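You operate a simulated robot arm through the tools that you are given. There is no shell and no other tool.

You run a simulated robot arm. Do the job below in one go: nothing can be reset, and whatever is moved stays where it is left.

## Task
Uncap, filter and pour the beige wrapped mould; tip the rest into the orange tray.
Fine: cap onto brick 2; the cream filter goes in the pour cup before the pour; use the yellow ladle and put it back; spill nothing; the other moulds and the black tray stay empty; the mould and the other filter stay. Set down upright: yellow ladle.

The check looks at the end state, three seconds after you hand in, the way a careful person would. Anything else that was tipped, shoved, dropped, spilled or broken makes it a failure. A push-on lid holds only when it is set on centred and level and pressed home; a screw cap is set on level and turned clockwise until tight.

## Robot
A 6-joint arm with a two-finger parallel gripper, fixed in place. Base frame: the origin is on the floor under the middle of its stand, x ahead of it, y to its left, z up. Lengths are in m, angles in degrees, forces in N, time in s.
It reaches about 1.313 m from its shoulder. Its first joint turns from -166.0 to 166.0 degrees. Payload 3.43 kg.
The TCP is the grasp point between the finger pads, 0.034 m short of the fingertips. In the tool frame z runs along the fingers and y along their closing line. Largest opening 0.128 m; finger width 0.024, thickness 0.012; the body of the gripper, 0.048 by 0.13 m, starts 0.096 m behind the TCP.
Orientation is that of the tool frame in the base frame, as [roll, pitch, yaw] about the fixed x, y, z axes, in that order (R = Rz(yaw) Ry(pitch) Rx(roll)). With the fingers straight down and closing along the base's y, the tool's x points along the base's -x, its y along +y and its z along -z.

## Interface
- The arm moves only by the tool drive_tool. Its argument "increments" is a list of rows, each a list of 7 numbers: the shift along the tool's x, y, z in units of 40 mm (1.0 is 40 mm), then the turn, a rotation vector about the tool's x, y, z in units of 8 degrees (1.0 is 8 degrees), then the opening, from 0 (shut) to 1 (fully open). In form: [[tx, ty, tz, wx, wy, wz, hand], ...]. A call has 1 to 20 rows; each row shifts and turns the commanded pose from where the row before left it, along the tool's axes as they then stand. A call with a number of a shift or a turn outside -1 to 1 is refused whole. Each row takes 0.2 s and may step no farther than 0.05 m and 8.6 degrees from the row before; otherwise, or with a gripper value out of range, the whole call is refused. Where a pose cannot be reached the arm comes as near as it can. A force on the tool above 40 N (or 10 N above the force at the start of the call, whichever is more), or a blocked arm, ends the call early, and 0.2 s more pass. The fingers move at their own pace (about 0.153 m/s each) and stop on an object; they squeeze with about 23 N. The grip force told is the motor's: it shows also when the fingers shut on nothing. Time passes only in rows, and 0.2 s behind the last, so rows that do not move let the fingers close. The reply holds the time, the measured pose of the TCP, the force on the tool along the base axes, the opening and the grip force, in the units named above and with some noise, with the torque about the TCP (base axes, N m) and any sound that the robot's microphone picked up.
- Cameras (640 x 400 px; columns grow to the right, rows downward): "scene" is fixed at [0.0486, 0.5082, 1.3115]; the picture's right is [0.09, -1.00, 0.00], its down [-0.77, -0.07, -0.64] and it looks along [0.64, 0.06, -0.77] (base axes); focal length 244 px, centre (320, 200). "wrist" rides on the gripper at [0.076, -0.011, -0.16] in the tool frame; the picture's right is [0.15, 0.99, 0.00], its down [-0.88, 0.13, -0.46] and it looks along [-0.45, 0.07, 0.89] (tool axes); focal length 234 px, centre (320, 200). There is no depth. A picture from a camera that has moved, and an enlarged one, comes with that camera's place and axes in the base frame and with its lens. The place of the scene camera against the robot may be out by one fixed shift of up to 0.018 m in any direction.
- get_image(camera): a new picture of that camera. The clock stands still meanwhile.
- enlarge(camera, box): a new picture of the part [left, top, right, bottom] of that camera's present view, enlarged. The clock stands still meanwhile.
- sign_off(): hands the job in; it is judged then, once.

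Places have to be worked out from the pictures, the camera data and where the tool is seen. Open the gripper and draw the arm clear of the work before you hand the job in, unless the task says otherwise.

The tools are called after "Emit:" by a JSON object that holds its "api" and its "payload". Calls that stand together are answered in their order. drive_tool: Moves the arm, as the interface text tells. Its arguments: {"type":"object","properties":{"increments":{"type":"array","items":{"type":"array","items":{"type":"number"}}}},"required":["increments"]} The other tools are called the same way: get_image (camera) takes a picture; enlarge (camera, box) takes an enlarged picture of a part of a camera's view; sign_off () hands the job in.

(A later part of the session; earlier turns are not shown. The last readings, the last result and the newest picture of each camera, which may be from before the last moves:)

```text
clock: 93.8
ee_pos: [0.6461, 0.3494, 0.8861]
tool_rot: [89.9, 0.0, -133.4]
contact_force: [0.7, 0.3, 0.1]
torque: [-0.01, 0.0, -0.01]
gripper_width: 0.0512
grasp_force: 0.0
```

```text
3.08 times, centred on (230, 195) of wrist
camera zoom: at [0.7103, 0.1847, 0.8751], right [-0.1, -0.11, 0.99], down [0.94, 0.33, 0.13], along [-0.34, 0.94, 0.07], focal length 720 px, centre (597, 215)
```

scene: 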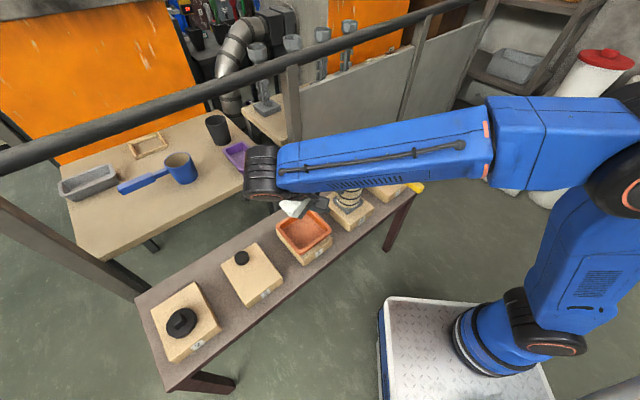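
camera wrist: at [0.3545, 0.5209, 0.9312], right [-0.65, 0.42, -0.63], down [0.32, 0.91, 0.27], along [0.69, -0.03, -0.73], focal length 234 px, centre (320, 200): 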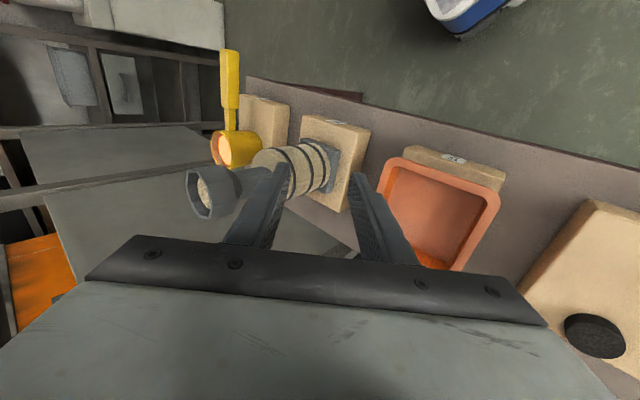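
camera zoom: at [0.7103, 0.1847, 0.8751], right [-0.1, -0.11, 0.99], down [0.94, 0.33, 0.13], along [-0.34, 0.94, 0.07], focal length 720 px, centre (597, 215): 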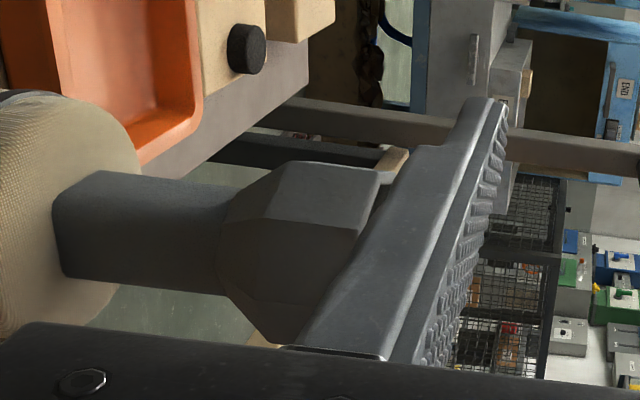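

Back at the pour position. Now I return to the pre-grasp spot to the right of the ladle's neck.

Emit:
{"api": "drive_tool", "payload": {"increments": [[-0.03, -0.71, -0.5, 0, 0, 0, 0.4], [-0.03, -0.71, -0.69, 0, 0, 0, 0.4], [-0.03, -0.71, -0.7, 0, 0, 0, 0.4], [0, -0.35, -0.71, 0, 0, 0, 0.4], [0, -0.35, -0.71, 0, 0, 0, 0.4], [0, -0.35, -0.71, 0, 0, 0, 0.4], [0, -0.35, -0.7, 0, 0, 0, 0.4], [0, -0.3, -0.375, 0, 0, 0, 0.4], [0, -0.3, -0.375, 0, 0, 0, 0.4], [-0.15, -0.5, 0, 0, 0, 0, 0.4], [-0.15, -0.5, 0, 0, 0, 0, 0.4], [-0.17, -0.5, 0, 0, 0, 0, 0.4], [0, -0.4, 0, 0, 0, 0, 0.4], [0, 0, 0, 0, 0, 0, 0.4]]}}

Emit:
{"api": "enlarge", "payload": {"camera": "wrist", "box": [220, 0, 400, 260]}}

Emit:
{"api": "enlarge", "payload": {"camera": "scene", "box": [370, 120, 450, 200]}}

```text
clock: 96.8
ee_pos: [0.8196, 0.2135, 0.6437]
tool_rot: [89.9, 0.1, -133.4]
contact_force: [-0.2, 0.4, 0.5]
torque: [-0.02, 0.04, -0.03]
gripper_width: 0.0512
grasp_force: 0.0
```

```text
1.54 times, centred on (310, 130) of wrist
camera zoom: at [0.8848, 0.0508, 0.6336], right [-0.1, -0.11, 0.99], down [0.94, 0.33, 0.13], along [-0.34, 0.94, 0.07], focal length 360 px, centre (335, 308)
```

zoom: 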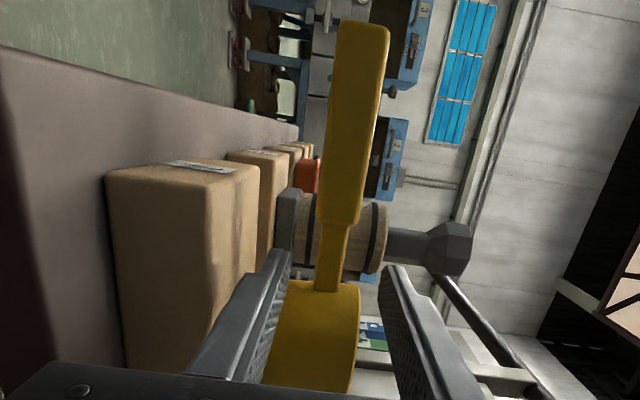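

```text
5.00 times, centred on (410, 160) of scene
camera zoom: at [0.0486, 0.5082, 1.3115], right [0.09, -1.0, 0.0], down [-0.77, -0.07, -0.64], along [0.64, 0.06, -0.77], focal length 1220 px, centre (-130, 400)
```

zoom: 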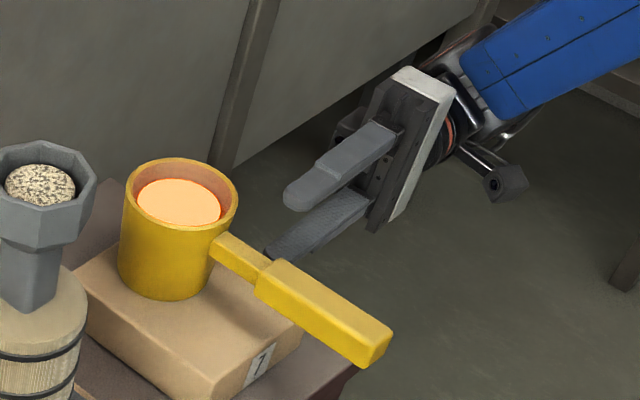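

In position. I advance 78 mm so the neck is between the pads, as before.

Emit:
{"api": "drive_tool", "payload": {"increments": [[-0.04, -0.03, 0.4, 0, 0, 0, 0.4], [0, 0, 0.5, 0, 0, 0, 0.4], [0, 0, 0.5, 0, 0, 0, 0.4], [0, 0, 0.4, 0, 0, 0, 0.4], [0, 0, 0.15, 0, 0, 0, 0.4], [0, 0, 0, 0, 0, 0, 0.4]]}}

Emit:
{"api": "enlarge", "payload": {"camera": "wrist", "box": [220, 0, 400, 260]}}

```text
clock: 98.2
ee_pos: [0.7639, 0.271, 0.6441]
tool_rot: [90.0, 0.0, -133.3]
contact_force: [-0.9, -0.4, 0.3]
torque: [0.0, -0.02, -0.03]
gripper_width: 0.0511
grasp_force: 0.0
```

```text
1.54 times, centred on (310, 130) of wrist
camera zoom: at [0.8287, 0.1058, 0.6332], right [-0.1, -0.11, 0.99], down [0.94, 0.33, 0.13], along [-0.34, 0.94, 0.07], focal length 360 px, centre (335, 308)
```

zoom: 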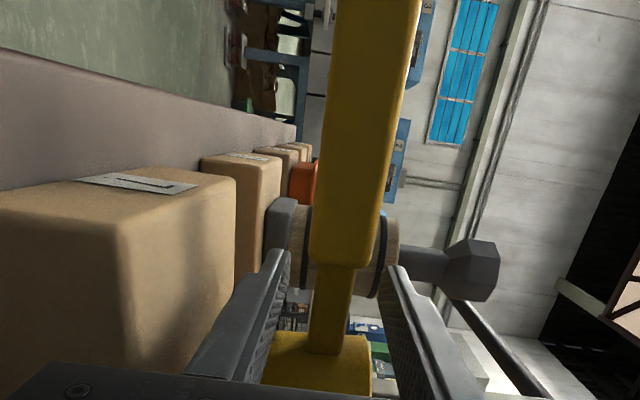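

Same relation as before; I lower 1 mm and close on the neck.

Emit:
{"api": "drive_tool", "payload": {"increments": [[0, -0.03, 0, 0, 0, 0, 0.3], [0, 0, 0, 0, 0, 0, 0.2], [0, 0, 0, 0, 0, 0, 0.15], [0, 0, 0, 0, 0, 0, 0], [0, 0, 0, 0, 0, 0, 0]]}}

Emit:
{"api": "enlarge", "payload": {"camera": "scene", "box": [370, 130, 440, 200]}}

```text
clock: 99.4
ee_pos: [0.7644, 0.2699, 0.642]
tool_rot: [90.0, 0.0, -133.4]
contact_force: [0.3, -0.7, 0.6]
torque: [-0.15, 0.1, 0.02]
gripper_width: 0.018
grasp_force: 23.2
```

```text
5.71 times, centred on (405, 165) of scene
camera zoom: at [0.0486, 0.5082, 1.3115], right [0.09, -1.0, 0.0], down [-0.77, -0.07, -0.64], along [0.64, 0.06, -0.77], focal length 1395 px, centre (-166, 400)
```

zoom: 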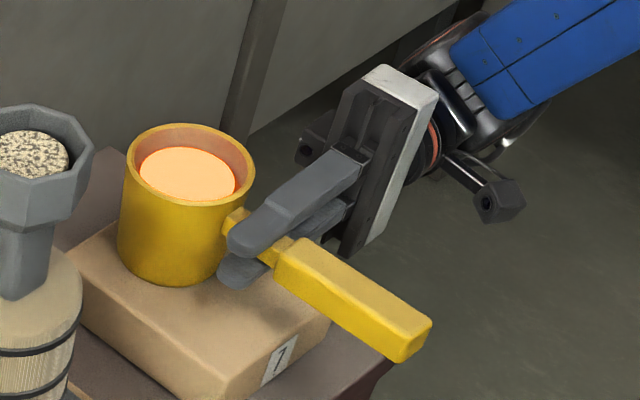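

Gripped again. I lift slowly with gentle acceleration.

Emit:
{"api": "drive_tool", "payload": {"increments": [[0, 0.04, 0, 0, 0, 0, 0], [0, 0.06, 0, 0, 0, 0, 0], [0, 0.08, 0, 0, 0, 0, 0], [0, 0.1, 0, 0, 0, 0, 0], [0, 0.1, 0, 0, 0, 0, 0], [0, 0.1, 0, 0, 0, 0, 0], [0, 0.06, 0, 0, 0, 0, 0], [0, 0.03, 0, 0, 0, 0, 0]]}}

Emit:
{"api": "enlarge", "payload": {"camera": "scene", "box": [365, 120, 440, 195]}}

Emit:
{"api": "get_image", "payload": {"camera": "wrist"}}

```text
clock: 101.2
ee_pos: [0.7642, 0.2704, 0.6654]
tool_rot: [89.9, 0.0, -133.3]
contact_force: [0.5, 0.1, -3.2]
torque: [-0.14, 0.16, 0.01]
gripper_width: 0.0181
grasp_force: 23.0
```

```text
5.33 times, centred on (402, 158) of scene
camera zoom: at [0.0486, 0.5082, 1.3115], right [0.09, -1.0, 0.0], down [-0.77, -0.07, -0.64], along [0.64, 0.06, -0.77], focal length 1302 px, centre (-120, 427)
```

zoom: 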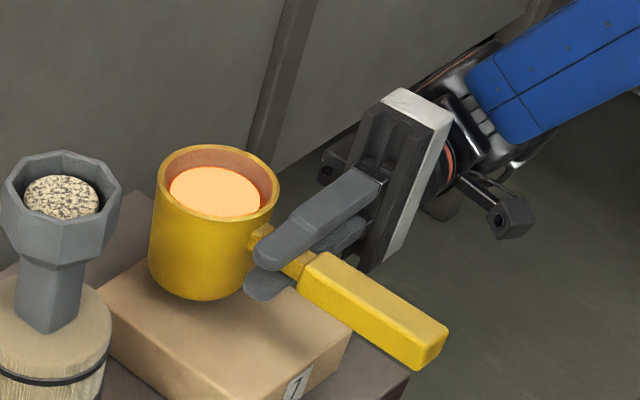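

```text
taken
camera wrist: at [0.829, 0.1059, 0.6539], right [-0.1, -0.11, 0.99], down [0.94, 0.33, 0.13], along [-0.34, 0.94, 0.07], focal length 234 px, centre (320, 200)
```

wrist: 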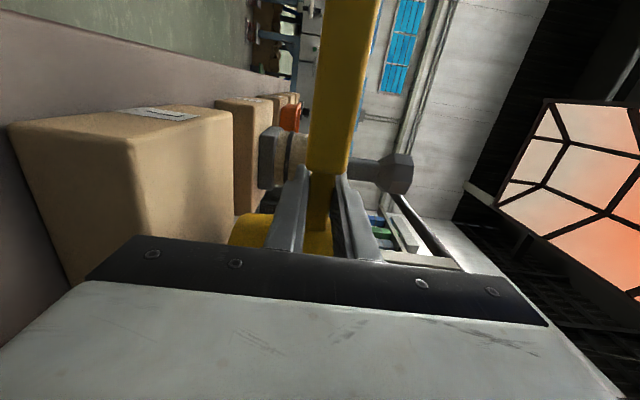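

Steady: weight ≈3.5 N, level. I continue up gently and then diagonally left-up toward the mould.

Emit:
{"api": "drive_tool", "payload": {"increments": [[0, 0.08, 0, 0, 0, 0, 0], [0, 0.14, 0, 0, 0, 0, 0], [0, 0.2, 0, 0, 0, 0, 0], [0, 0.2, 0.05, 0, 0, 0, 0], [0.02, 0.2, 0.1, 0, 0, 0, 0], [0.04, 0.2, 0.15, 0, 0, 0, 0], [0.04, 0.2, 0.2, 0, 0, 0, 0], [0.04, 0.2, 0.2, 0, 0, 0, 0], [0.04, 0.2, 0.2, 0, 0, 0, 0], [0.04, 0.2, 0.2, 0, 0, 0, 0], [0.04, 0.2, 0.2, 0, 0, 0, 0], [0.04, 0.2, 0.2, 0, 0, 0, 0], [0.04, 0.2, 0.2, 0, 0, 0, 0], [0.04, 0.2, 0.2, 0, 0, 0, 0], [0.02, 0.15, 0.15, 0, 0, 0, 0], [0, 0.1, 0.1, 0, 0, 0, 0], [0, 0.05, 0.05, 0, 0, 0, 0]]}}

Emit:
{"api": "enlarge", "payload": {"camera": "scene", "box": [330, 90, 450, 195]}}

Emit:
{"api": "get_image", "payload": {"camera": "wrist"}}

```text
clock: 104.8
ee_pos: [0.6893, 0.3183, 0.7831]
tool_rot: [90.1, -0.1, -133.4]
contact_force: [0.2, 0.2, -4.1]
torque: [-0.13, 0.13, 0.02]
gripper_width: 0.0181
grasp_force: 23.1
```

```text
3.81 times, centred on (390, 142) of scene
camera zoom: at [0.0486, 0.5082, 1.3115], right [0.09, -1.0, 0.0], down [-0.77, -0.07, -0.64], along [0.64, 0.06, -0.77], focal length 930 px, centre (53, 419)
```

zoom: 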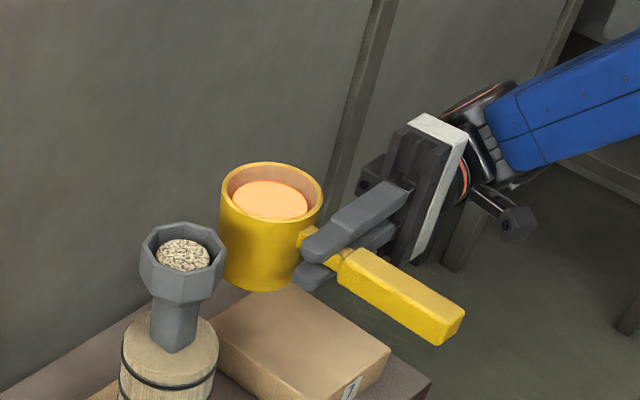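

```text
taken
camera wrist: at [0.7541, 0.1545, 0.771], right [-0.1, -0.11, 0.99], down [0.94, 0.33, 0.13], along [-0.34, 0.94, 0.07], focal length 234 px, centre (320, 200)
```

wrist: 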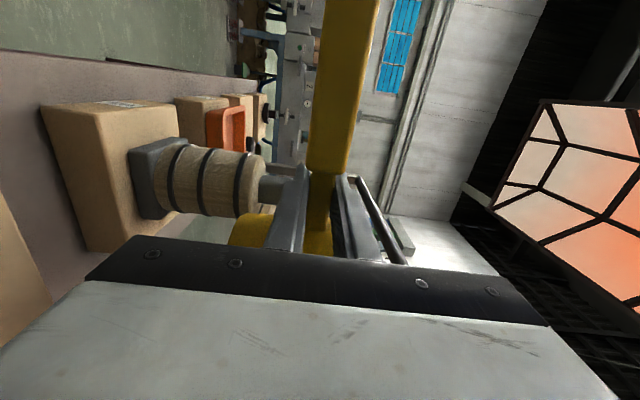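

Level and stable. I rise straight up to z≈0.89, then look again before moving the last bit left.

Emit:
{"api": "drive_tool", "payload": {"increments": [[0, 0.1, 0, 0, 0, 0, 0], [0, 0.15, 0, 0, 0, 0, 0], [0.02, 0.2, 0, 0, 0, 0, 0], [0.02, 0.2, 0, 0, 0, 0, 0], [0.02, 0.2, 0, 0, 0, 0, 0], [0.02, 0.2, 0, 0, 0, 0, 0], [0.02, 0.2, 0, 0, 0, 0, 0], [0.02, 0.2, 0, 0, 0, 0, 0], [0.02, 0.2, 0, 0, 0, 0, 0], [0.02, 0.2, 0, 0, 0, 0, 0], [0, 0.2, 0, 0, 0, 0, 0], [0, 0.2, 0, 0, 0, 0, 0], [0, 0.18, 0, 0, 0, 0, 0], [0, 0.12, 0, 0, 0, 0, 0], [0, 0.06, 0, 0, 0, 0, 0], [0, 0, 0, 0, 0, 0, 0]]}}

Emit:
{"api": "enlarge", "payload": {"camera": "scene", "box": [320, 70, 440, 190]}}

Emit:
{"api": "get_image", "payload": {"camera": "wrist"}}

```text
clock: 108.2
ee_pos: [0.6853, 0.3134, 0.8866]
tool_rot: [90.0, 0.0, -133.4]
contact_force: [0.2, 0.7, -4.3]
torque: [-0.15, 0.21, 0.01]
gripper_width: 0.0178
grasp_force: 22.5
```

```text
3.33 times, centred on (380, 130) of scene
camera zoom: at [0.0486, 0.5082, 1.3115], right [0.09, -1.0, 0.0], down [-0.77, -0.07, -0.64], along [0.64, 0.06, -0.77], focal length 814 px, centre (120, 433)
```

zoom: 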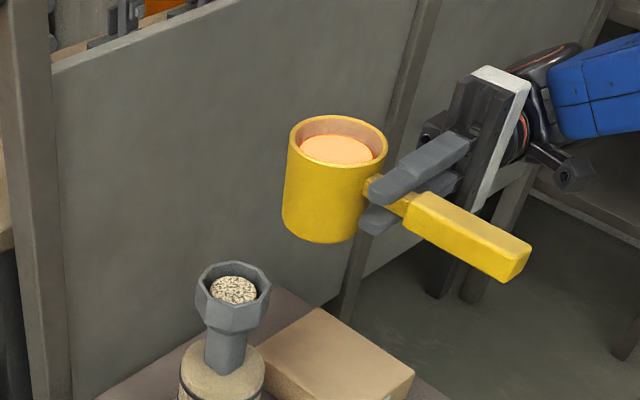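

```text
taken
camera wrist: at [0.7501, 0.1494, 0.8755], right [-0.1, -0.11, 0.99], down [0.94, 0.33, 0.13], along [-0.34, 0.94, 0.07], focal length 234 px, centre (320, 200)
```

wrist: 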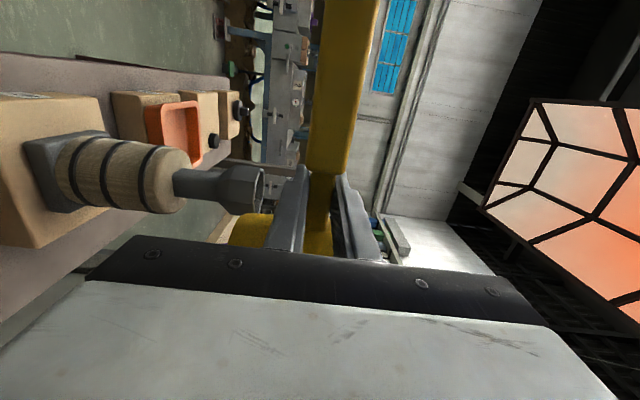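

At z 0.887, weight steady. Both camera-based and grip-based estimates put the ladle centre about 0.118–0.120 right of the mould cup; I move left 50 mm gently so the lip will hang just inside the cup's near edge.

Emit:
{"api": "drive_tool", "payload": {"increments": [[0, 0, 0.05, 0, 0, 0, 0], [0, 0, 0.1, 0, 0, 0, 0], [0, 0, 0.15, 0, 0, 0, 0], [0, 0, 0.2, 0, 0, 0, 0], [0, 0, 0.2, 0, 0, 0, 0], [0, 0, 0.2, 0, 0, 0, 0], [0, 0, 0.15, 0, 0, 0, 0], [0, 0, 0.12, 0, 0, 0, 0], [0, 0, 0.08, 0, 0, 0, 0], [0, 0, 0, 0, 0, 0, 0]]}}

Emit:
{"api": "enlarge", "payload": {"camera": "scene", "box": [320, 90, 420, 190]}}

Emit:
{"api": "get_image", "payload": {"camera": "wrist"}}

Emit:
{"api": "enlarge", "payload": {"camera": "wrist", "box": [160, 140, 340, 260]}}

```text
clock: 110.4
ee_pos: [0.6487, 0.3489, 0.8861]
tool_rot: [90.0, 0.1, -133.4]
contact_force: [-0.7, -0.1, -3.4]
torque: [-0.14, 0.16, -0.02]
gripper_width: 0.0181
grasp_force: 22.4
```

```text
4.00 times, centred on (370, 140) of scene
camera zoom: at [0.0486, 0.5082, 1.3115], right [0.09, -1.0, 0.0], down [-0.77, -0.07, -0.64], along [0.64, 0.06, -0.77], focal length 976 px, centre (120, 440)
```

zoom: 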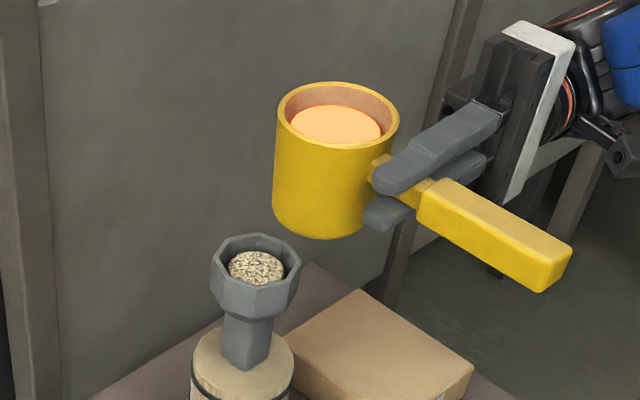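

```text
taken
camera wrist: at [0.7137, 0.1842, 0.8752], right [-0.1, -0.11, 0.99], down [0.94, 0.33, 0.13], along [-0.34, 0.94, 0.07], focal length 234 px, centre (320, 200)
```

wrist: 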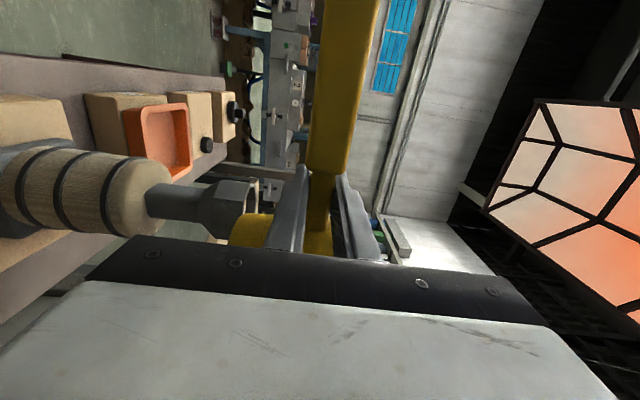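

```text
3.33 times, centred on (250, 200) of wrist
camera zoom: at [0.7137, 0.1842, 0.8752], right [-0.1, -0.11, 0.99], down [0.94, 0.33, 0.13], along [-0.34, 0.94, 0.07], focal length 781 px, centre (553, 200)
```

zoom: 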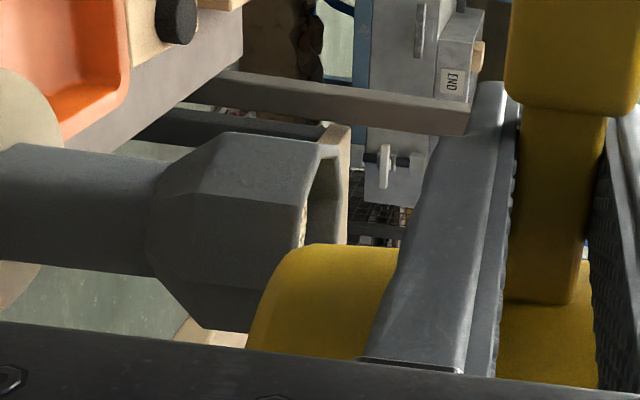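

Everything steady. I nudge 4 mm left and 4 mm up for clearance, then begin the roll: first to about 10°, below the pouring angle, and look.

Emit:
{"api": "drive_tool", "payload": {"increments": [[0, 0.05, 0.05, 0, 0, 0, 0], [0, 0.05, 0.05, 0, 0, 0, 0], [0, 0, 0, 0.15, 0, 0, 0], [0, 0, 0, 0.25, 0, 0, 0], [0, 0, 0, 0.25, 0, 0, 0], [0, 0, 0, 0.25, 0, 0, 0], [0, 0, 0, 0.2, 0, 0, 0], [0, 0, 0, 0.1, 0, 0, 0], [0, 0, 0, 0, 0, 0, 0]]}}

Emit:
{"api": "enlarge", "payload": {"camera": "scene", "box": [320, 90, 420, 190]}}

Emit:
{"api": "get_image", "payload": {"camera": "wrist"}}

```text
clock: 112.4
ee_pos: [0.6461, 0.3508, 0.8909]
tool_rot: [99.6, 0.0, -133.4]
contact_force: [0.2, -0.7, -4.8]
torque: [-0.12, 0.17, 0.02]
gripper_width: 0.0178
grasp_force: 22.8
```

```text
4.00 times, centred on (370, 140) of scene
camera zoom: at [0.0486, 0.5082, 1.3115], right [0.09, -1.0, 0.0], down [-0.77, -0.07, -0.64], along [0.64, 0.06, -0.77], focal length 976 px, centre (120, 440)
```

zoom: 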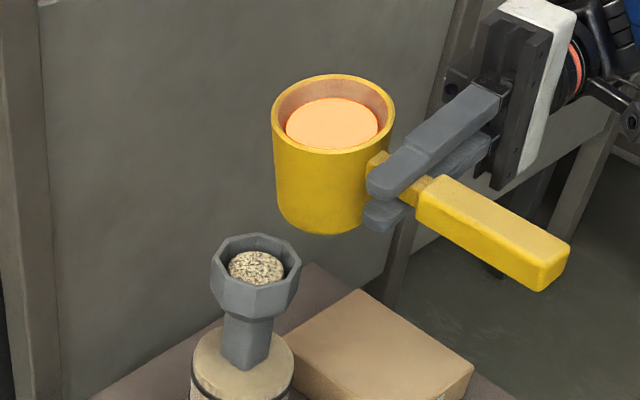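

```text
taken
camera wrist: at [0.7106, 0.187, 0.906], right [-0.22, 0.01, 0.98], down [0.92, 0.35, 0.2], along [-0.34, 0.94, -0.08], focal length 234 px, centre (320, 200)
```

wrist: 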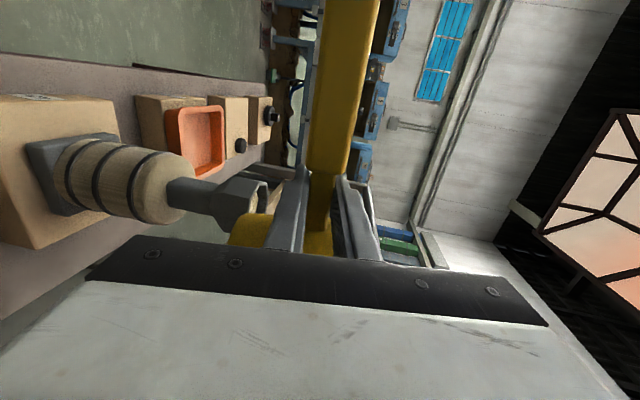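

At 9.6° no pour yet, surface still below the lip. I continue 2° per row to about 15° and look.

Emit:
{"api": "drive_tool", "payload": {"increments": [[0, 0, 0, 0.2, 0, 0, 0], [0, 0, 0, 0.25, 0, 0, 0], [0, 0, 0, 0.2, 0, 0, 0]]}}

Emit:
{"api": "enlarge", "payload": {"camera": "scene", "box": [330, 95, 400, 180]}}

Emit:
{"api": "enlarge", "payload": {"camera": "wrist", "box": [160, 130, 340, 260]}}

```text
clock: 113.2
ee_pos: [0.6458, 0.3498, 0.8907]
tool_rot: [104.8, -0.1, -133.4]
contact_force: [-0.3, -0.6, -3.1]
torque: [-0.12, 0.15, 0.0]
gripper_width: 0.0178
grasp_force: 22.6
```

```text
4.71 times, centred on (365, 138) of scene
camera zoom: at [0.0486, 0.5082, 1.3115], right [0.09, -1.0, 0.0], down [-0.77, -0.07, -0.64], along [0.64, 0.06, -0.77], focal length 1148 px, centre (108, 494)
```

zoom: 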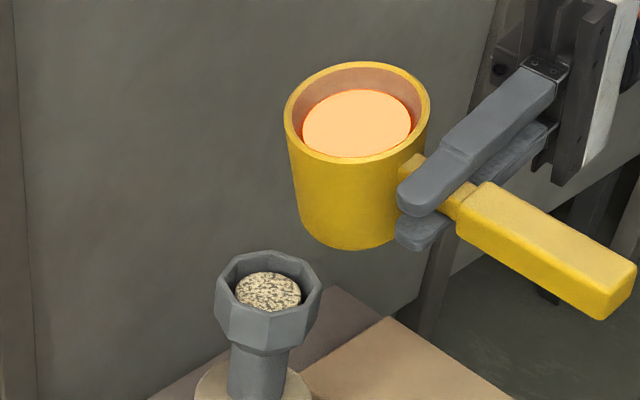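

```text
3.08 times, centred on (250, 195) of wrist
camera zoom: at [0.7089, 0.1884, 0.9204], right [-0.28, 0.07, 0.96], down [0.9, 0.36, 0.24], along [-0.33, 0.93, -0.16], focal length 720 px, centre (535, 215)
```

zoom: 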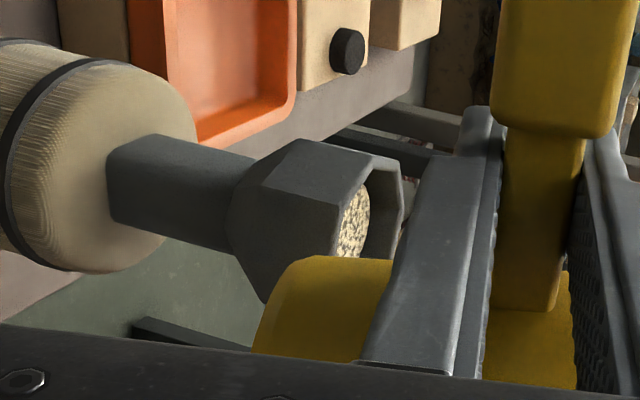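

At 14.8° still no pour. I continue in small steps to ~18°.

Emit:
{"api": "drive_tool", "payload": {"increments": [[0, 0, 0, 0.2, 0, 0, 0], [0, 0, 0, 0.2, 0, 0, 0]]}}

Emit:
{"api": "enlarge", "payload": {"camera": "scene", "box": [330, 95, 400, 180]}}

```text
clock: 113.8
ee_pos: [0.646, 0.3505, 0.8904]
tool_rot: [108.0, 0.1, -133.4]
contact_force: [0.2, -0.3, -4.0]
torque: [-0.11, 0.21, 0.02]
gripper_width: 0.0178
grasp_force: 23.4
```

```text
4.71 times, centred on (365, 138) of scene
camera zoom: at [0.0486, 0.5082, 1.3115], right [0.09, -1.0, 0.0], down [-0.77, -0.07, -0.64], along [0.64, 0.06, -0.77], focal length 1148 px, centre (108, 494)
```

zoom: 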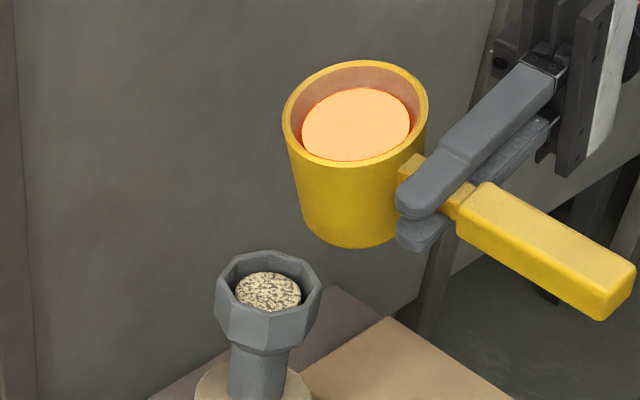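

The metal disc seems drawn fixed in the ladle, so I can't judge by its surface; I continue rolling in small steps looking for a stream and any sound.

Emit:
{"api": "drive_tool", "payload": {"increments": [[0, 0, 0, 0.25, 0, 0, 0], [0, 0, 0, 0.25, 0, 0, 0]]}}

Emit:
{"api": "enlarge", "payload": {"camera": "scene", "box": [330, 95, 400, 180]}}

```text
clock: 114.4
ee_pos: [0.6455, 0.3505, 0.8903]
tool_rot: [112.0, 0.0, -133.5]
contact_force: [-0.5, 0.3, -2.9]
torque: [-0.1, 0.19, 0.03]
gripper_width: 0.0177
grasp_force: 22.9
```

```text
4.71 times, centred on (365, 138) of scene
camera zoom: at [0.0486, 0.5082, 1.3115], right [0.09, -1.0, 0.0], down [-0.77, -0.07, -0.64], along [0.64, 0.06, -0.77], focal length 1148 px, centre (108, 494)
```

zoom: 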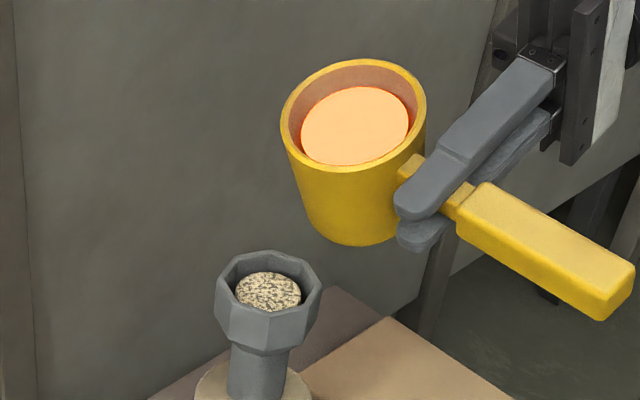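

At 22° no stream yet. I zoom tightly on the lip and cup to verify the lip is over the cup opening before going on.

Emit:
{"api": "enlarge", "payload": {"camera": "scene", "box": [340, 100, 400, 170]}}

Emit:
{"api": "get_image", "payload": {"camera": "wrist"}}

Emit:
{"api": "enlarge", "payload": {"camera": "wrist", "box": [180, 120, 340, 260]}}

```text
5.71 times, centred on (370, 135) of scene
camera zoom: at [0.0486, 0.5082, 1.3115], right [0.09, -1.0, 0.0], down [-0.77, -0.07, -0.64], along [0.64, 0.06, -0.77], focal length 1395 px, centre (34, 571)
```

zoom: 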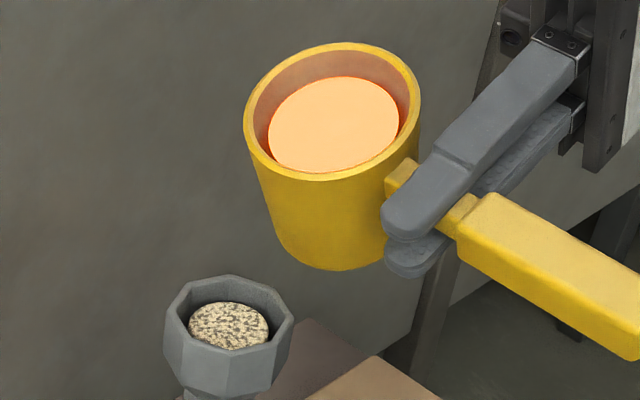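

```text
taken
camera wrist: at [0.705, 0.1922, 0.9399], right [-0.37, 0.15, 0.92], down [0.88, 0.38, 0.29], along [-0.31, 0.91, -0.27], focal length 234 px, centre (320, 200)
```

wrist: 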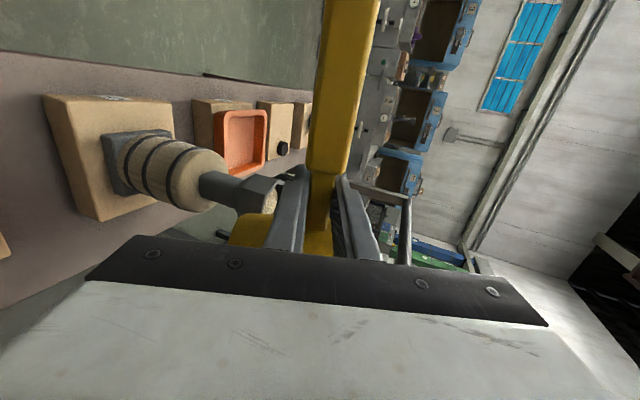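

```text
2.86 times, centred on (260, 190) of wrist
camera zoom: at [0.705, 0.1922, 0.9399], right [-0.37, 0.15, 0.92], down [0.88, 0.38, 0.29], along [-0.31, 0.91, -0.27], focal length 669 px, centre (491, 229)
```

zoom: 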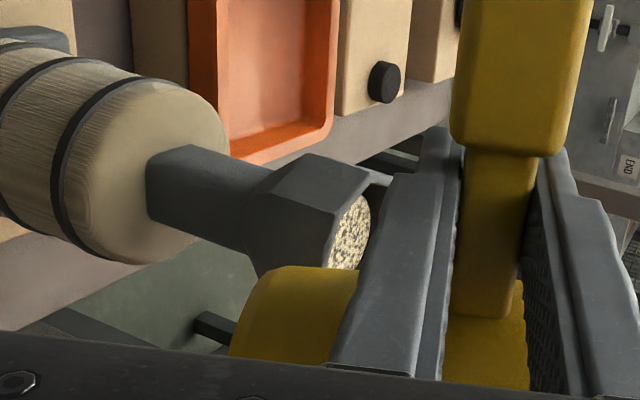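

Lip is about 17–21 mm right of the cup centre (inside the opening). I shift 5 mm further left for margin, then continue rolling in 2° steps.

Emit:
{"api": "drive_tool", "payload": {"increments": [[0, 0.025, 0.06, 0, 0, 0, 0], [0, 0.022, 0.056, 0, 0, 0, 0], [0, 0, 0, 0.2, 0, 0, 0], [0, 0, 0, 0.2, 0, 0, 0]]}}

Emit:
{"api": "enlarge", "payload": {"camera": "scene", "box": [340, 100, 400, 170]}}

```text
clock: 115.4
ee_pos: [0.6426, 0.3545, 0.8905]
tool_rot: [115.2, -0.1, -133.4]
contact_force: [0.0, -0.1, -4.5]
torque: [-0.1, 0.21, 0.01]
gripper_width: 0.0178
grasp_force: 23.3
```

```text
5.71 times, centred on (370, 135) of scene
camera zoom: at [0.0486, 0.5082, 1.3115], right [0.09, -1.0, 0.0], down [-0.77, -0.07, -0.64], along [0.64, 0.06, -0.77], focal length 1395 px, centre (34, 571)
```

zoom: 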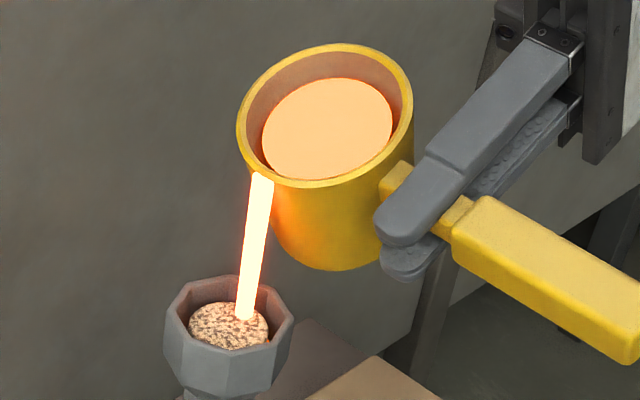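

The stream has started and falls cleanly onto the filter inside the cup. I hold the angle briefly and watch.

Emit:
{"api": "drive_tool", "payload": {"increments": [[0, 0, 0, 0, 0, 0, 0], [0, 0, 0, 0, 0, 0, 0]]}}

Emit:
{"api": "enlarge", "payload": {"camera": "scene", "box": [340, 100, 400, 170]}}

```text
clock: 116.0
ee_pos: [0.6429, 0.3543, 0.8911]
tool_rot: [115.1, 0.0, -133.4]
contact_force: [-0.4, 0.0, -3.6]
torque: [-0.12, 0.2, 0.02]
gripper_width: 0.0178
grasp_force: 23.2
```

```text
5.71 times, centred on (370, 135) of scene
camera zoom: at [0.0486, 0.5082, 1.3115], right [0.09, -1.0, 0.0], down [-0.77, -0.07, -0.64], along [0.64, 0.06, -0.77], focal length 1395 px, centre (34, 571)
```

zoom: 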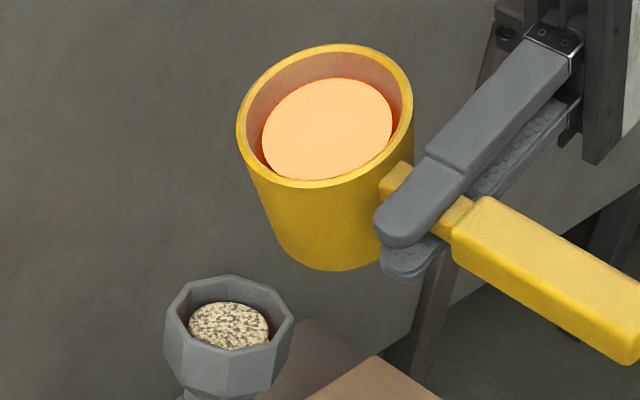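

The stream stopped by itself: the ladle drains only to its current tilt, which makes dosing controllable. I zoom in on the cup to see how metal shows there.

Emit:
{"api": "enlarge", "payload": {"camera": "scene", "box": [345, 140, 375, 170]}}

```text
13.33 times, centred on (360, 155) of scene
camera zoom: at [0.0486, 0.5082, 1.3115], right [0.09, -1.0, 0.0], down [-0.77, -0.07, -0.64], along [0.64, 0.06, -0.77], focal length 3254 px, centre (-213, 800)
```

zoom: 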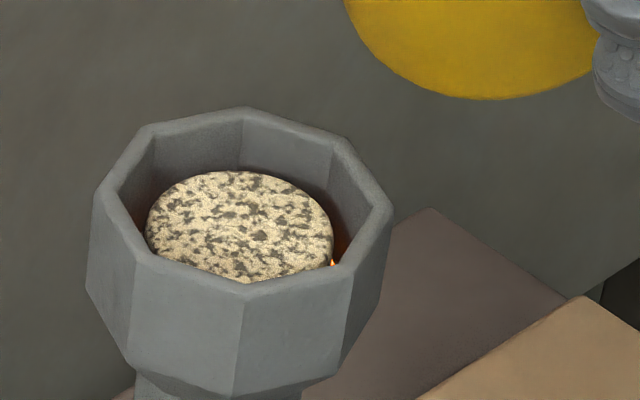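

A little metal glows beside the filter in the cup. I wait half a second to see whether it drains into the mould.

Emit:
{"api": "drive_tool", "payload": {"increments": [[0, 0, 0, 0, 0, 0, 0], [0, 0, 0, 0, 0, 0, 0], [0, 0, 0, 0, 0, 0, 0]]}}

Emit:
{"api": "enlarge", "payload": {"camera": "scene", "box": [345, 140, 375, 170]}}

```text
clock: 116.8
ee_pos: [0.6425, 0.3532, 0.89]
tool_rot: [115.2, 0.1, -133.3]
contact_force: [0.3, -0.2, -3.6]
torque: [-0.09, 0.19, -0.03]
gripper_width: 0.0179
grasp_force: 23.5
```

```text
13.33 times, centred on (360, 155) of scene
camera zoom: at [0.0486, 0.5082, 1.3115], right [0.09, -1.0, 0.0], down [-0.77, -0.07, -0.64], along [0.64, 0.06, -0.77], focal length 3254 px, centre (-213, 800)
```

zoom: 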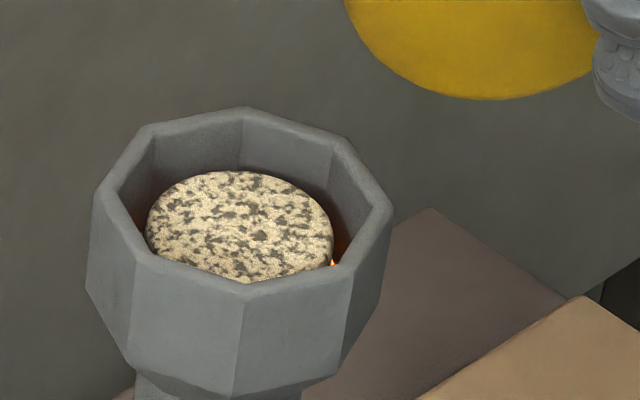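

No change while waiting. I continue: roll ~3° more, holding after each, watching the cup level.

Emit:
{"api": "drive_tool", "payload": {"increments": [[0, 0, 0, 0.2, 0, 0, 0], [0, 0, 0, 0.2, 0, 0, 0], [0, 0, 0, 0, 0, 0, 0], [0, 0, 0, 0, 0, 0, 0]]}}

Emit:
{"api": "enlarge", "payload": {"camera": "scene", "box": [340, 110, 390, 170]}}

Emit:
{"api": "enlarge", "payload": {"camera": "scene", "box": [345, 140, 375, 170]}}

```text
clock: 117.8
ee_pos: [0.6415, 0.3548, 0.8907]
tool_rot: [118.3, 0.1, -133.4]
contact_force: [0.4, -0.2, -3.9]
torque: [-0.09, 0.22, -0.02]
gripper_width: 0.0177
grasp_force: 23.2
```

```text
6.67 times, centred on (365, 140) of scene
camera zoom: at [0.0486, 0.5082, 1.3115], right [0.09, -1.0, 0.0], down [-0.77, -0.07, -0.64], along [0.64, 0.06, -0.77], focal length 1627 px, centre (20, 600)
```

zoom: 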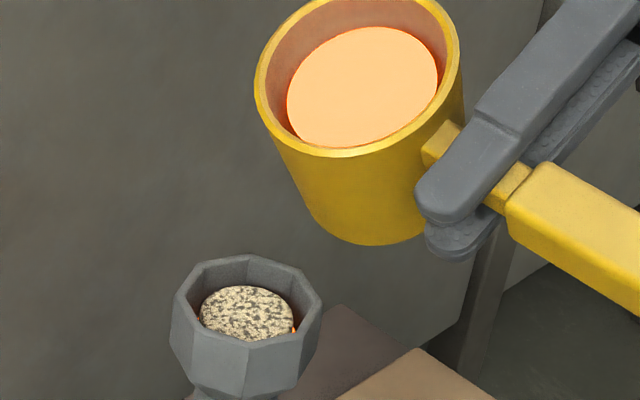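

```text
13.33 times, centred on (360, 155) of scene
camera zoom: at [0.0486, 0.5082, 1.3115], right [0.09, -1.0, 0.0], down [-0.77, -0.07, -0.64], along [0.64, 0.06, -0.77], focal length 3254 px, centre (-213, 800)
```

zoom: 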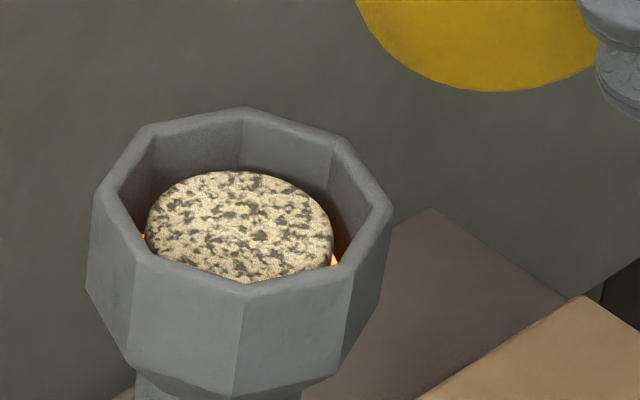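

The metal level in the cup rises slightly with each dose (now glowing on both sides of the filter). I keep dosing with small rolls.

Emit:
{"api": "drive_tool", "payload": {"increments": [[0, 0, 0, 0.25, 0, 0, 0], [0, 0, 0, 0.25, 0, 0, 0], [0, 0, 0, 0, 0, 0, 0], [0, 0, 0, 0, 0, 0, 0]]}}

Emit:
{"api": "enlarge", "payload": {"camera": "scene", "box": [345, 140, 375, 170]}}

Emit:
{"api": "get_image", "payload": {"camera": "wrist"}}

```text
clock: 118.8
ee_pos: [0.642, 0.3553, 0.8912]
tool_rot: [122.5, 0.1, -133.3]
contact_force: [-0.5, 0.6, -4.1]
torque: [-0.1, 0.2, 0.01]
gripper_width: 0.0178
grasp_force: 22.8
```

```text
13.33 times, centred on (360, 155) of scene
camera zoom: at [0.0486, 0.5082, 1.3115], right [0.09, -1.0, 0.0], down [-0.77, -0.07, -0.64], along [0.64, 0.06, -0.77], focal length 3254 px, centre (-213, 800)
```

zoom: 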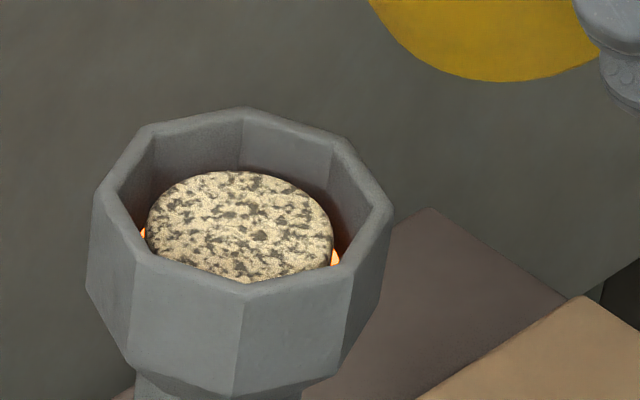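

```text
taken
camera wrist: at [0.6932, 0.2033, 0.9669], right [-0.49, 0.26, 0.84], down [0.83, 0.42, 0.35], along [-0.26, 0.87, -0.42], focal length 234 px, centre (320, 200)
```

wrist: 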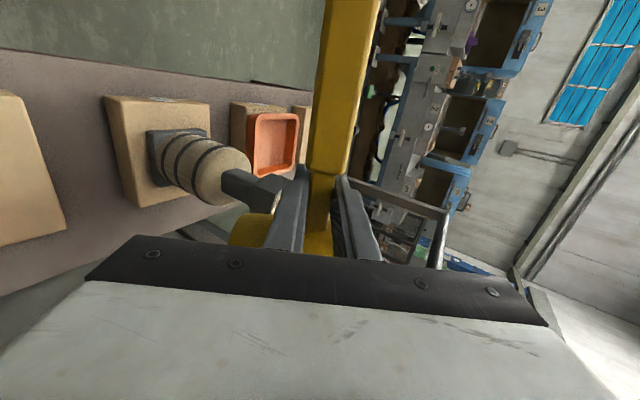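

Level rises slowly and evenly. I continue to ~40° in 2° rows, checking the stream position mid-way.

Emit:
{"api": "drive_tool", "payload": {"increments": [[0, 0, 0, 0.25, 0, 0, 0], [0, 0, 0, 0.25, 0, 0, 0]]}}

Emit:
{"api": "enlarge", "payload": {"camera": "scene", "box": [340, 110, 390, 170]}}

Emit:
{"api": "drive_tool", "payload": {"increments": [[0, 0, 0, 0.25, 0, 0, 0], [0, 0, 0, 0.25, 0, 0, 0], [0, 0, 0, 0, 0, 0, 0], [0, 0, 0, 0, 0, 0, 0]]}}

Emit:
{"api": "enlarge", "payload": {"camera": "scene", "box": [345, 140, 375, 170]}}

```text
clock: 119.4
ee_pos: [0.6428, 0.3552, 0.8905]
tool_rot: [126.4, 0.0, -133.4]
contact_force: [0.2, 0.2, -3.9]
torque: [-0.09, 0.24, 0.02]
gripper_width: 0.0179
grasp_force: 23.0
```

```text
6.67 times, centred on (365, 140) of scene
camera zoom: at [0.0486, 0.5082, 1.3115], right [0.09, -1.0, 0.0], down [-0.77, -0.07, -0.64], along [0.64, 0.06, -0.77], focal length 1627 px, centre (20, 600)
```

zoom: 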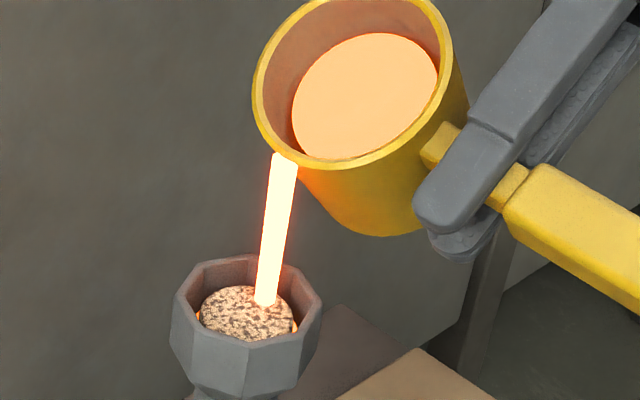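

```text
clock: 120.4
ee_pos: [0.6415, 0.3534, 0.8904]
tool_rot: [130.4, -0.1, -133.4]
contact_force: [0.7, 0.2, -4.2]
torque: [-0.09, 0.22, 0.04]
gripper_width: 0.0181
grasp_force: 23.1
```

```text
13.33 times, centred on (360, 155) of scene
camera zoom: at [0.0486, 0.5082, 1.3115], right [0.09, -1.0, 0.0], down [-0.77, -0.07, -0.64], along [0.64, 0.06, -0.77], focal length 3254 px, centre (-213, 800)
```

zoom: 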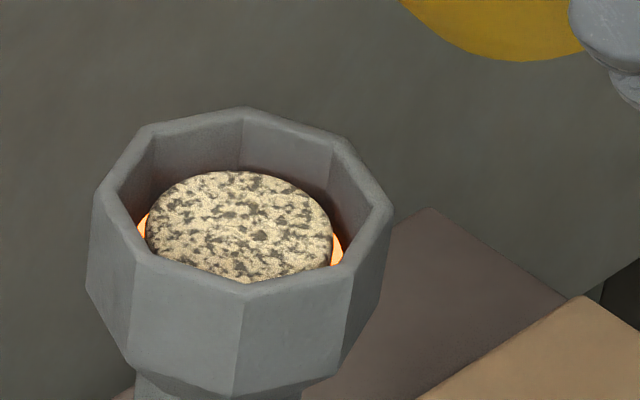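

Stream lands about 14 mm right of the cup centre, safely inside. I shift 6 mm left and continue dosing while watching the level.

Emit:
{"api": "drive_tool", "payload": {"increments": [[0, 0.05, 0.057, 0, 0, 0, 0], [0, 0.047, 0.057, 0, 0, 0, 0], [0, 0, 0, 0.25, 0, 0, 0], [0, 0, 0, 0.25, 0, 0, 0], [0, 0, 0, 0, 0, 0, 0], [0, 0, 0, 0, 0, 0, 0]]}}

Emit:
{"api": "enlarge", "payload": {"camera": "scene", "box": [345, 140, 375, 170]}}

Emit:
{"api": "enlarge", "payload": {"camera": "scene", "box": [330, 95, 410, 175]}}

```text
clock: 121.8
ee_pos: [0.6382, 0.3592, 0.891]
tool_rot: [134.5, 0.0, -133.3]
contact_force: [0.1, -0.4, -3.7]
torque: [-0.06, 0.26, 0.01]
gripper_width: 0.0178
grasp_force: 23.1
```

```text
13.33 times, centred on (360, 155) of scene
camera zoom: at [0.0486, 0.5082, 1.3115], right [0.09, -1.0, 0.0], down [-0.77, -0.07, -0.64], along [0.64, 0.06, -0.77], focal length 3254 px, centre (-213, 800)
```

zoom: 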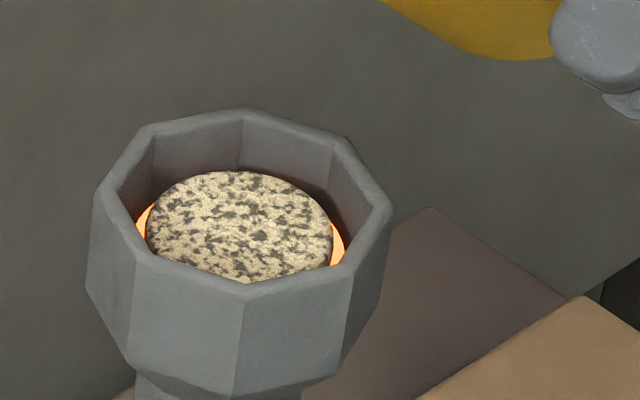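

```text
5.00 times, centred on (370, 135) of scene
camera zoom: at [0.0486, 0.5082, 1.3115], right [0.09, -1.0, 0.0], down [-0.77, -0.07, -0.64], along [0.64, 0.06, -0.77], focal length 1220 px, centre (70, 525)
```

zoom: 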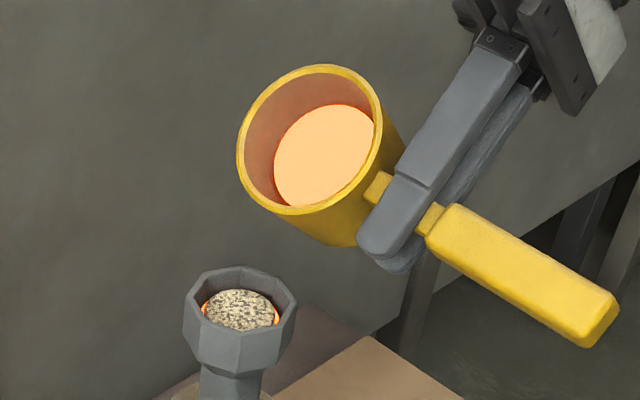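

Level keeps rising; ladle level visibly dropping. I continue with two more small doses.

Emit:
{"api": "drive_tool", "payload": {"increments": [[0, 0, 0, 0.25, 0, 0, 0], [0, 0, 0, 0.25, 0, 0, 0], [0, 0, 0, 0, 0, 0, 0], [0, 0, 0, 0, 0, 0, 0]]}}

Emit:
{"api": "enlarge", "payload": {"camera": "scene", "box": [345, 140, 375, 170]}}

```text
clock: 122.8
ee_pos: [0.6375, 0.3592, 0.8915]
tool_rot: [138.4, 0.1, -133.5]
contact_force: [0.5, 0.5, -4.1]
torque: [-0.05, 0.26, -0.04]
gripper_width: 0.018
grasp_force: 22.7
```

```text
13.33 times, centred on (360, 155) of scene
camera zoom: at [0.0486, 0.5082, 1.3115], right [0.09, -1.0, 0.0], down [-0.77, -0.07, -0.64], along [0.64, 0.06, -0.77], focal length 3254 px, centre (-213, 800)
```

zoom: 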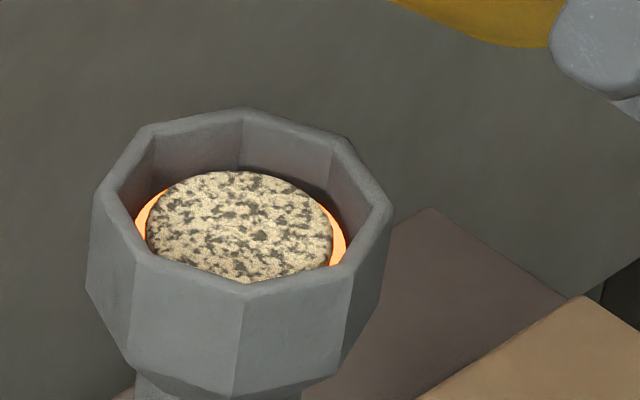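

Level still below the filter's top. Continuing with another small dose.

Emit:
{"api": "drive_tool", "payload": {"increments": [[0, 0, 0, 0.25, 0, 0, 0], [0, 0, 0, 0.25, 0, 0, 0], [0, 0, 0, 0, 0, 0, 0], [0, 0, 0, 0, 0, 0, 0]]}}

Emit:
{"api": "enlarge", "payload": {"camera": "scene", "box": [345, 140, 375, 170]}}

Emit:
{"api": "enlarge", "payload": {"camera": "scene", "box": [330, 95, 410, 175]}}

```text
clock: 123.8
ee_pos: [0.6379, 0.3588, 0.8898]
tool_rot: [142.4, 0.0, -133.4]
contact_force: [0.3, 0.0, -3.5]
torque: [-0.1, 0.24, -0.02]
gripper_width: 0.018
grasp_force: 22.8
```

```text
13.33 times, centred on (360, 155) of scene
camera zoom: at [0.0486, 0.5082, 1.3115], right [0.09, -1.0, 0.0], down [-0.77, -0.07, -0.64], along [0.64, 0.06, -0.77], focal length 3254 px, centre (-213, 800)
```

zoom: 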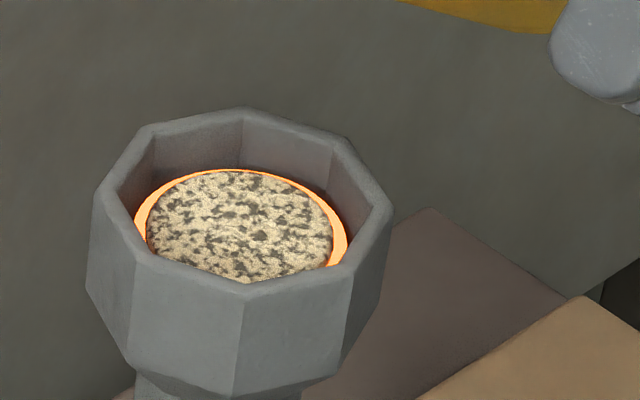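

```text
5.00 times, centred on (370, 135) of scene
camera zoom: at [0.0486, 0.5082, 1.3115], right [0.09, -1.0, 0.0], down [-0.77, -0.07, -0.64], along [0.64, 0.06, -0.77], focal length 1220 px, centre (70, 525)
```

zoom: 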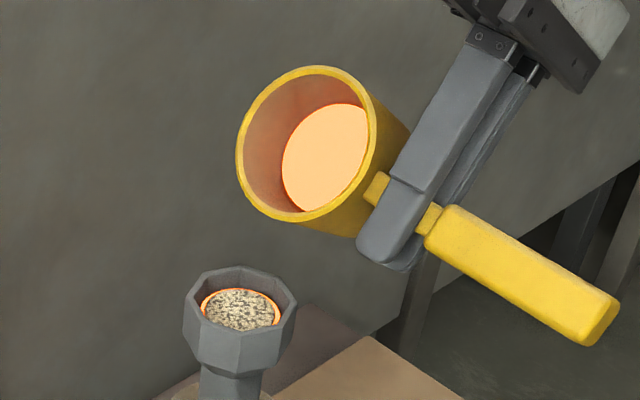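

The metal ring now shows all around the filter, a few mm below its top. I go on with smaller doses.

Emit:
{"api": "drive_tool", "payload": {"increments": [[0, 0, 0, 0.2, 0, 0, 0], [0, 0, 0, 0.15, 0, 0, 0], [0, 0, 0, 0, 0, 0, 0], [0, 0, 0, 0, 0, 0, 0]]}}

Emit:
{"api": "enlarge", "payload": {"camera": "scene", "box": [345, 140, 375, 170]}}

```text
clock: 124.8
ee_pos: [0.6382, 0.3585, 0.8917]
tool_rot: [145.2, -0.1, -133.3]
contact_force: [-0.1, 0.6, -4.1]
torque: [-0.05, 0.25, 0.02]
gripper_width: 0.018
grasp_force: 23.4
```

```text
13.33 times, centred on (360, 155) of scene
camera zoom: at [0.0486, 0.5082, 1.3115], right [0.09, -1.0, 0.0], down [-0.77, -0.07, -0.64], along [0.64, 0.06, -0.77], focal length 3254 px, centre (-213, 800)
```

zoom: 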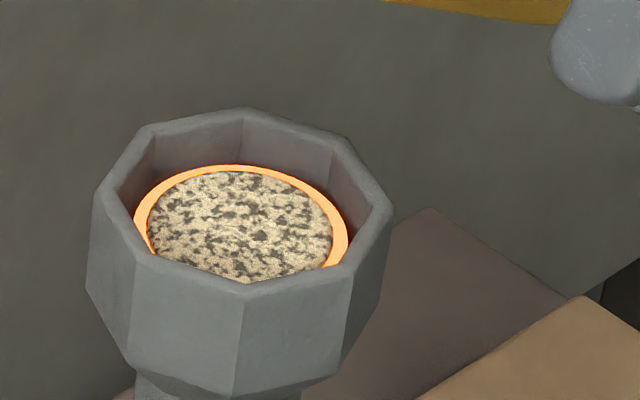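

Nearly level with the filter top. Another small dose, with a 3 mm left correction for the lip's drift.

Emit:
{"api": "drive_tool", "payload": {"increments": [[0, 0.06, 0.043, 0, 0, 0, 0], [0, 0, 0, 0.2, 0, 0, 0], [0, 0, 0, 0.1, 0, 0, 0], [0, 0, 0, 0, 0, 0, 0], [0, 0, 0, 0, 0, 0, 0]]}}

Emit:
{"api": "enlarge", "payload": {"camera": "scene", "box": [345, 140, 375, 170]}}

Emit:
{"api": "enlarge", "payload": {"camera": "scene", "box": [330, 95, 410, 175]}}

```text
clock: 126.0
ee_pos: [0.635, 0.3611, 0.8914]
tool_rot: [147.5, 0.0, -133.4]
contact_force: [-0.1, -0.5, -3.5]
torque: [-0.08, 0.28, -0.02]
gripper_width: 0.0178
grasp_force: 22.8
```

```text
13.33 times, centred on (360, 155) of scene
camera zoom: at [0.0486, 0.5082, 1.3115], right [0.09, -1.0, 0.0], down [-0.77, -0.07, -0.64], along [0.64, 0.06, -0.77], focal length 3254 px, centre (-213, 800)
```

zoom: 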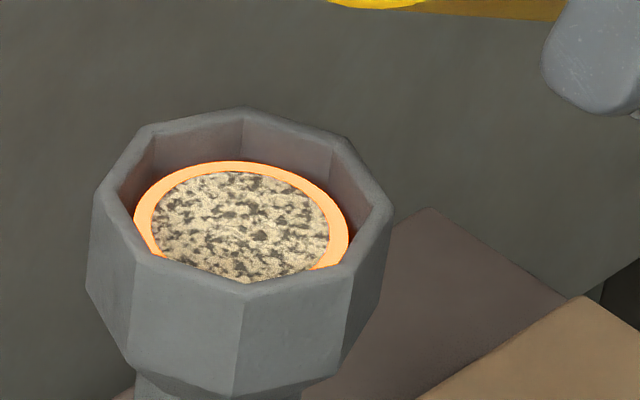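

```text
5.00 times, centred on (370, 135) of scene
camera zoom: at [0.0486, 0.5082, 1.3115], right [0.09, -1.0, 0.0], down [-0.77, -0.07, -0.64], along [0.64, 0.06, -0.77], focal length 1220 px, centre (70, 525)
```

zoom: 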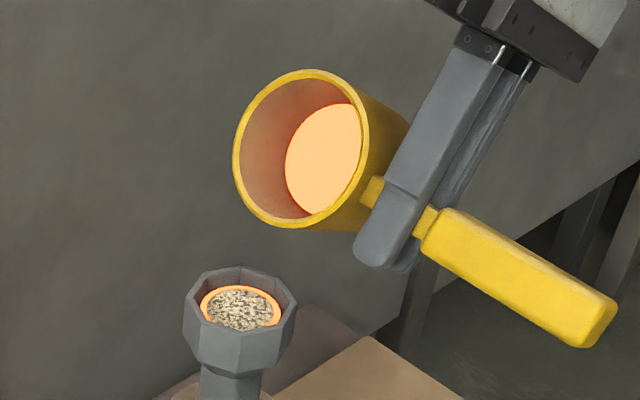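

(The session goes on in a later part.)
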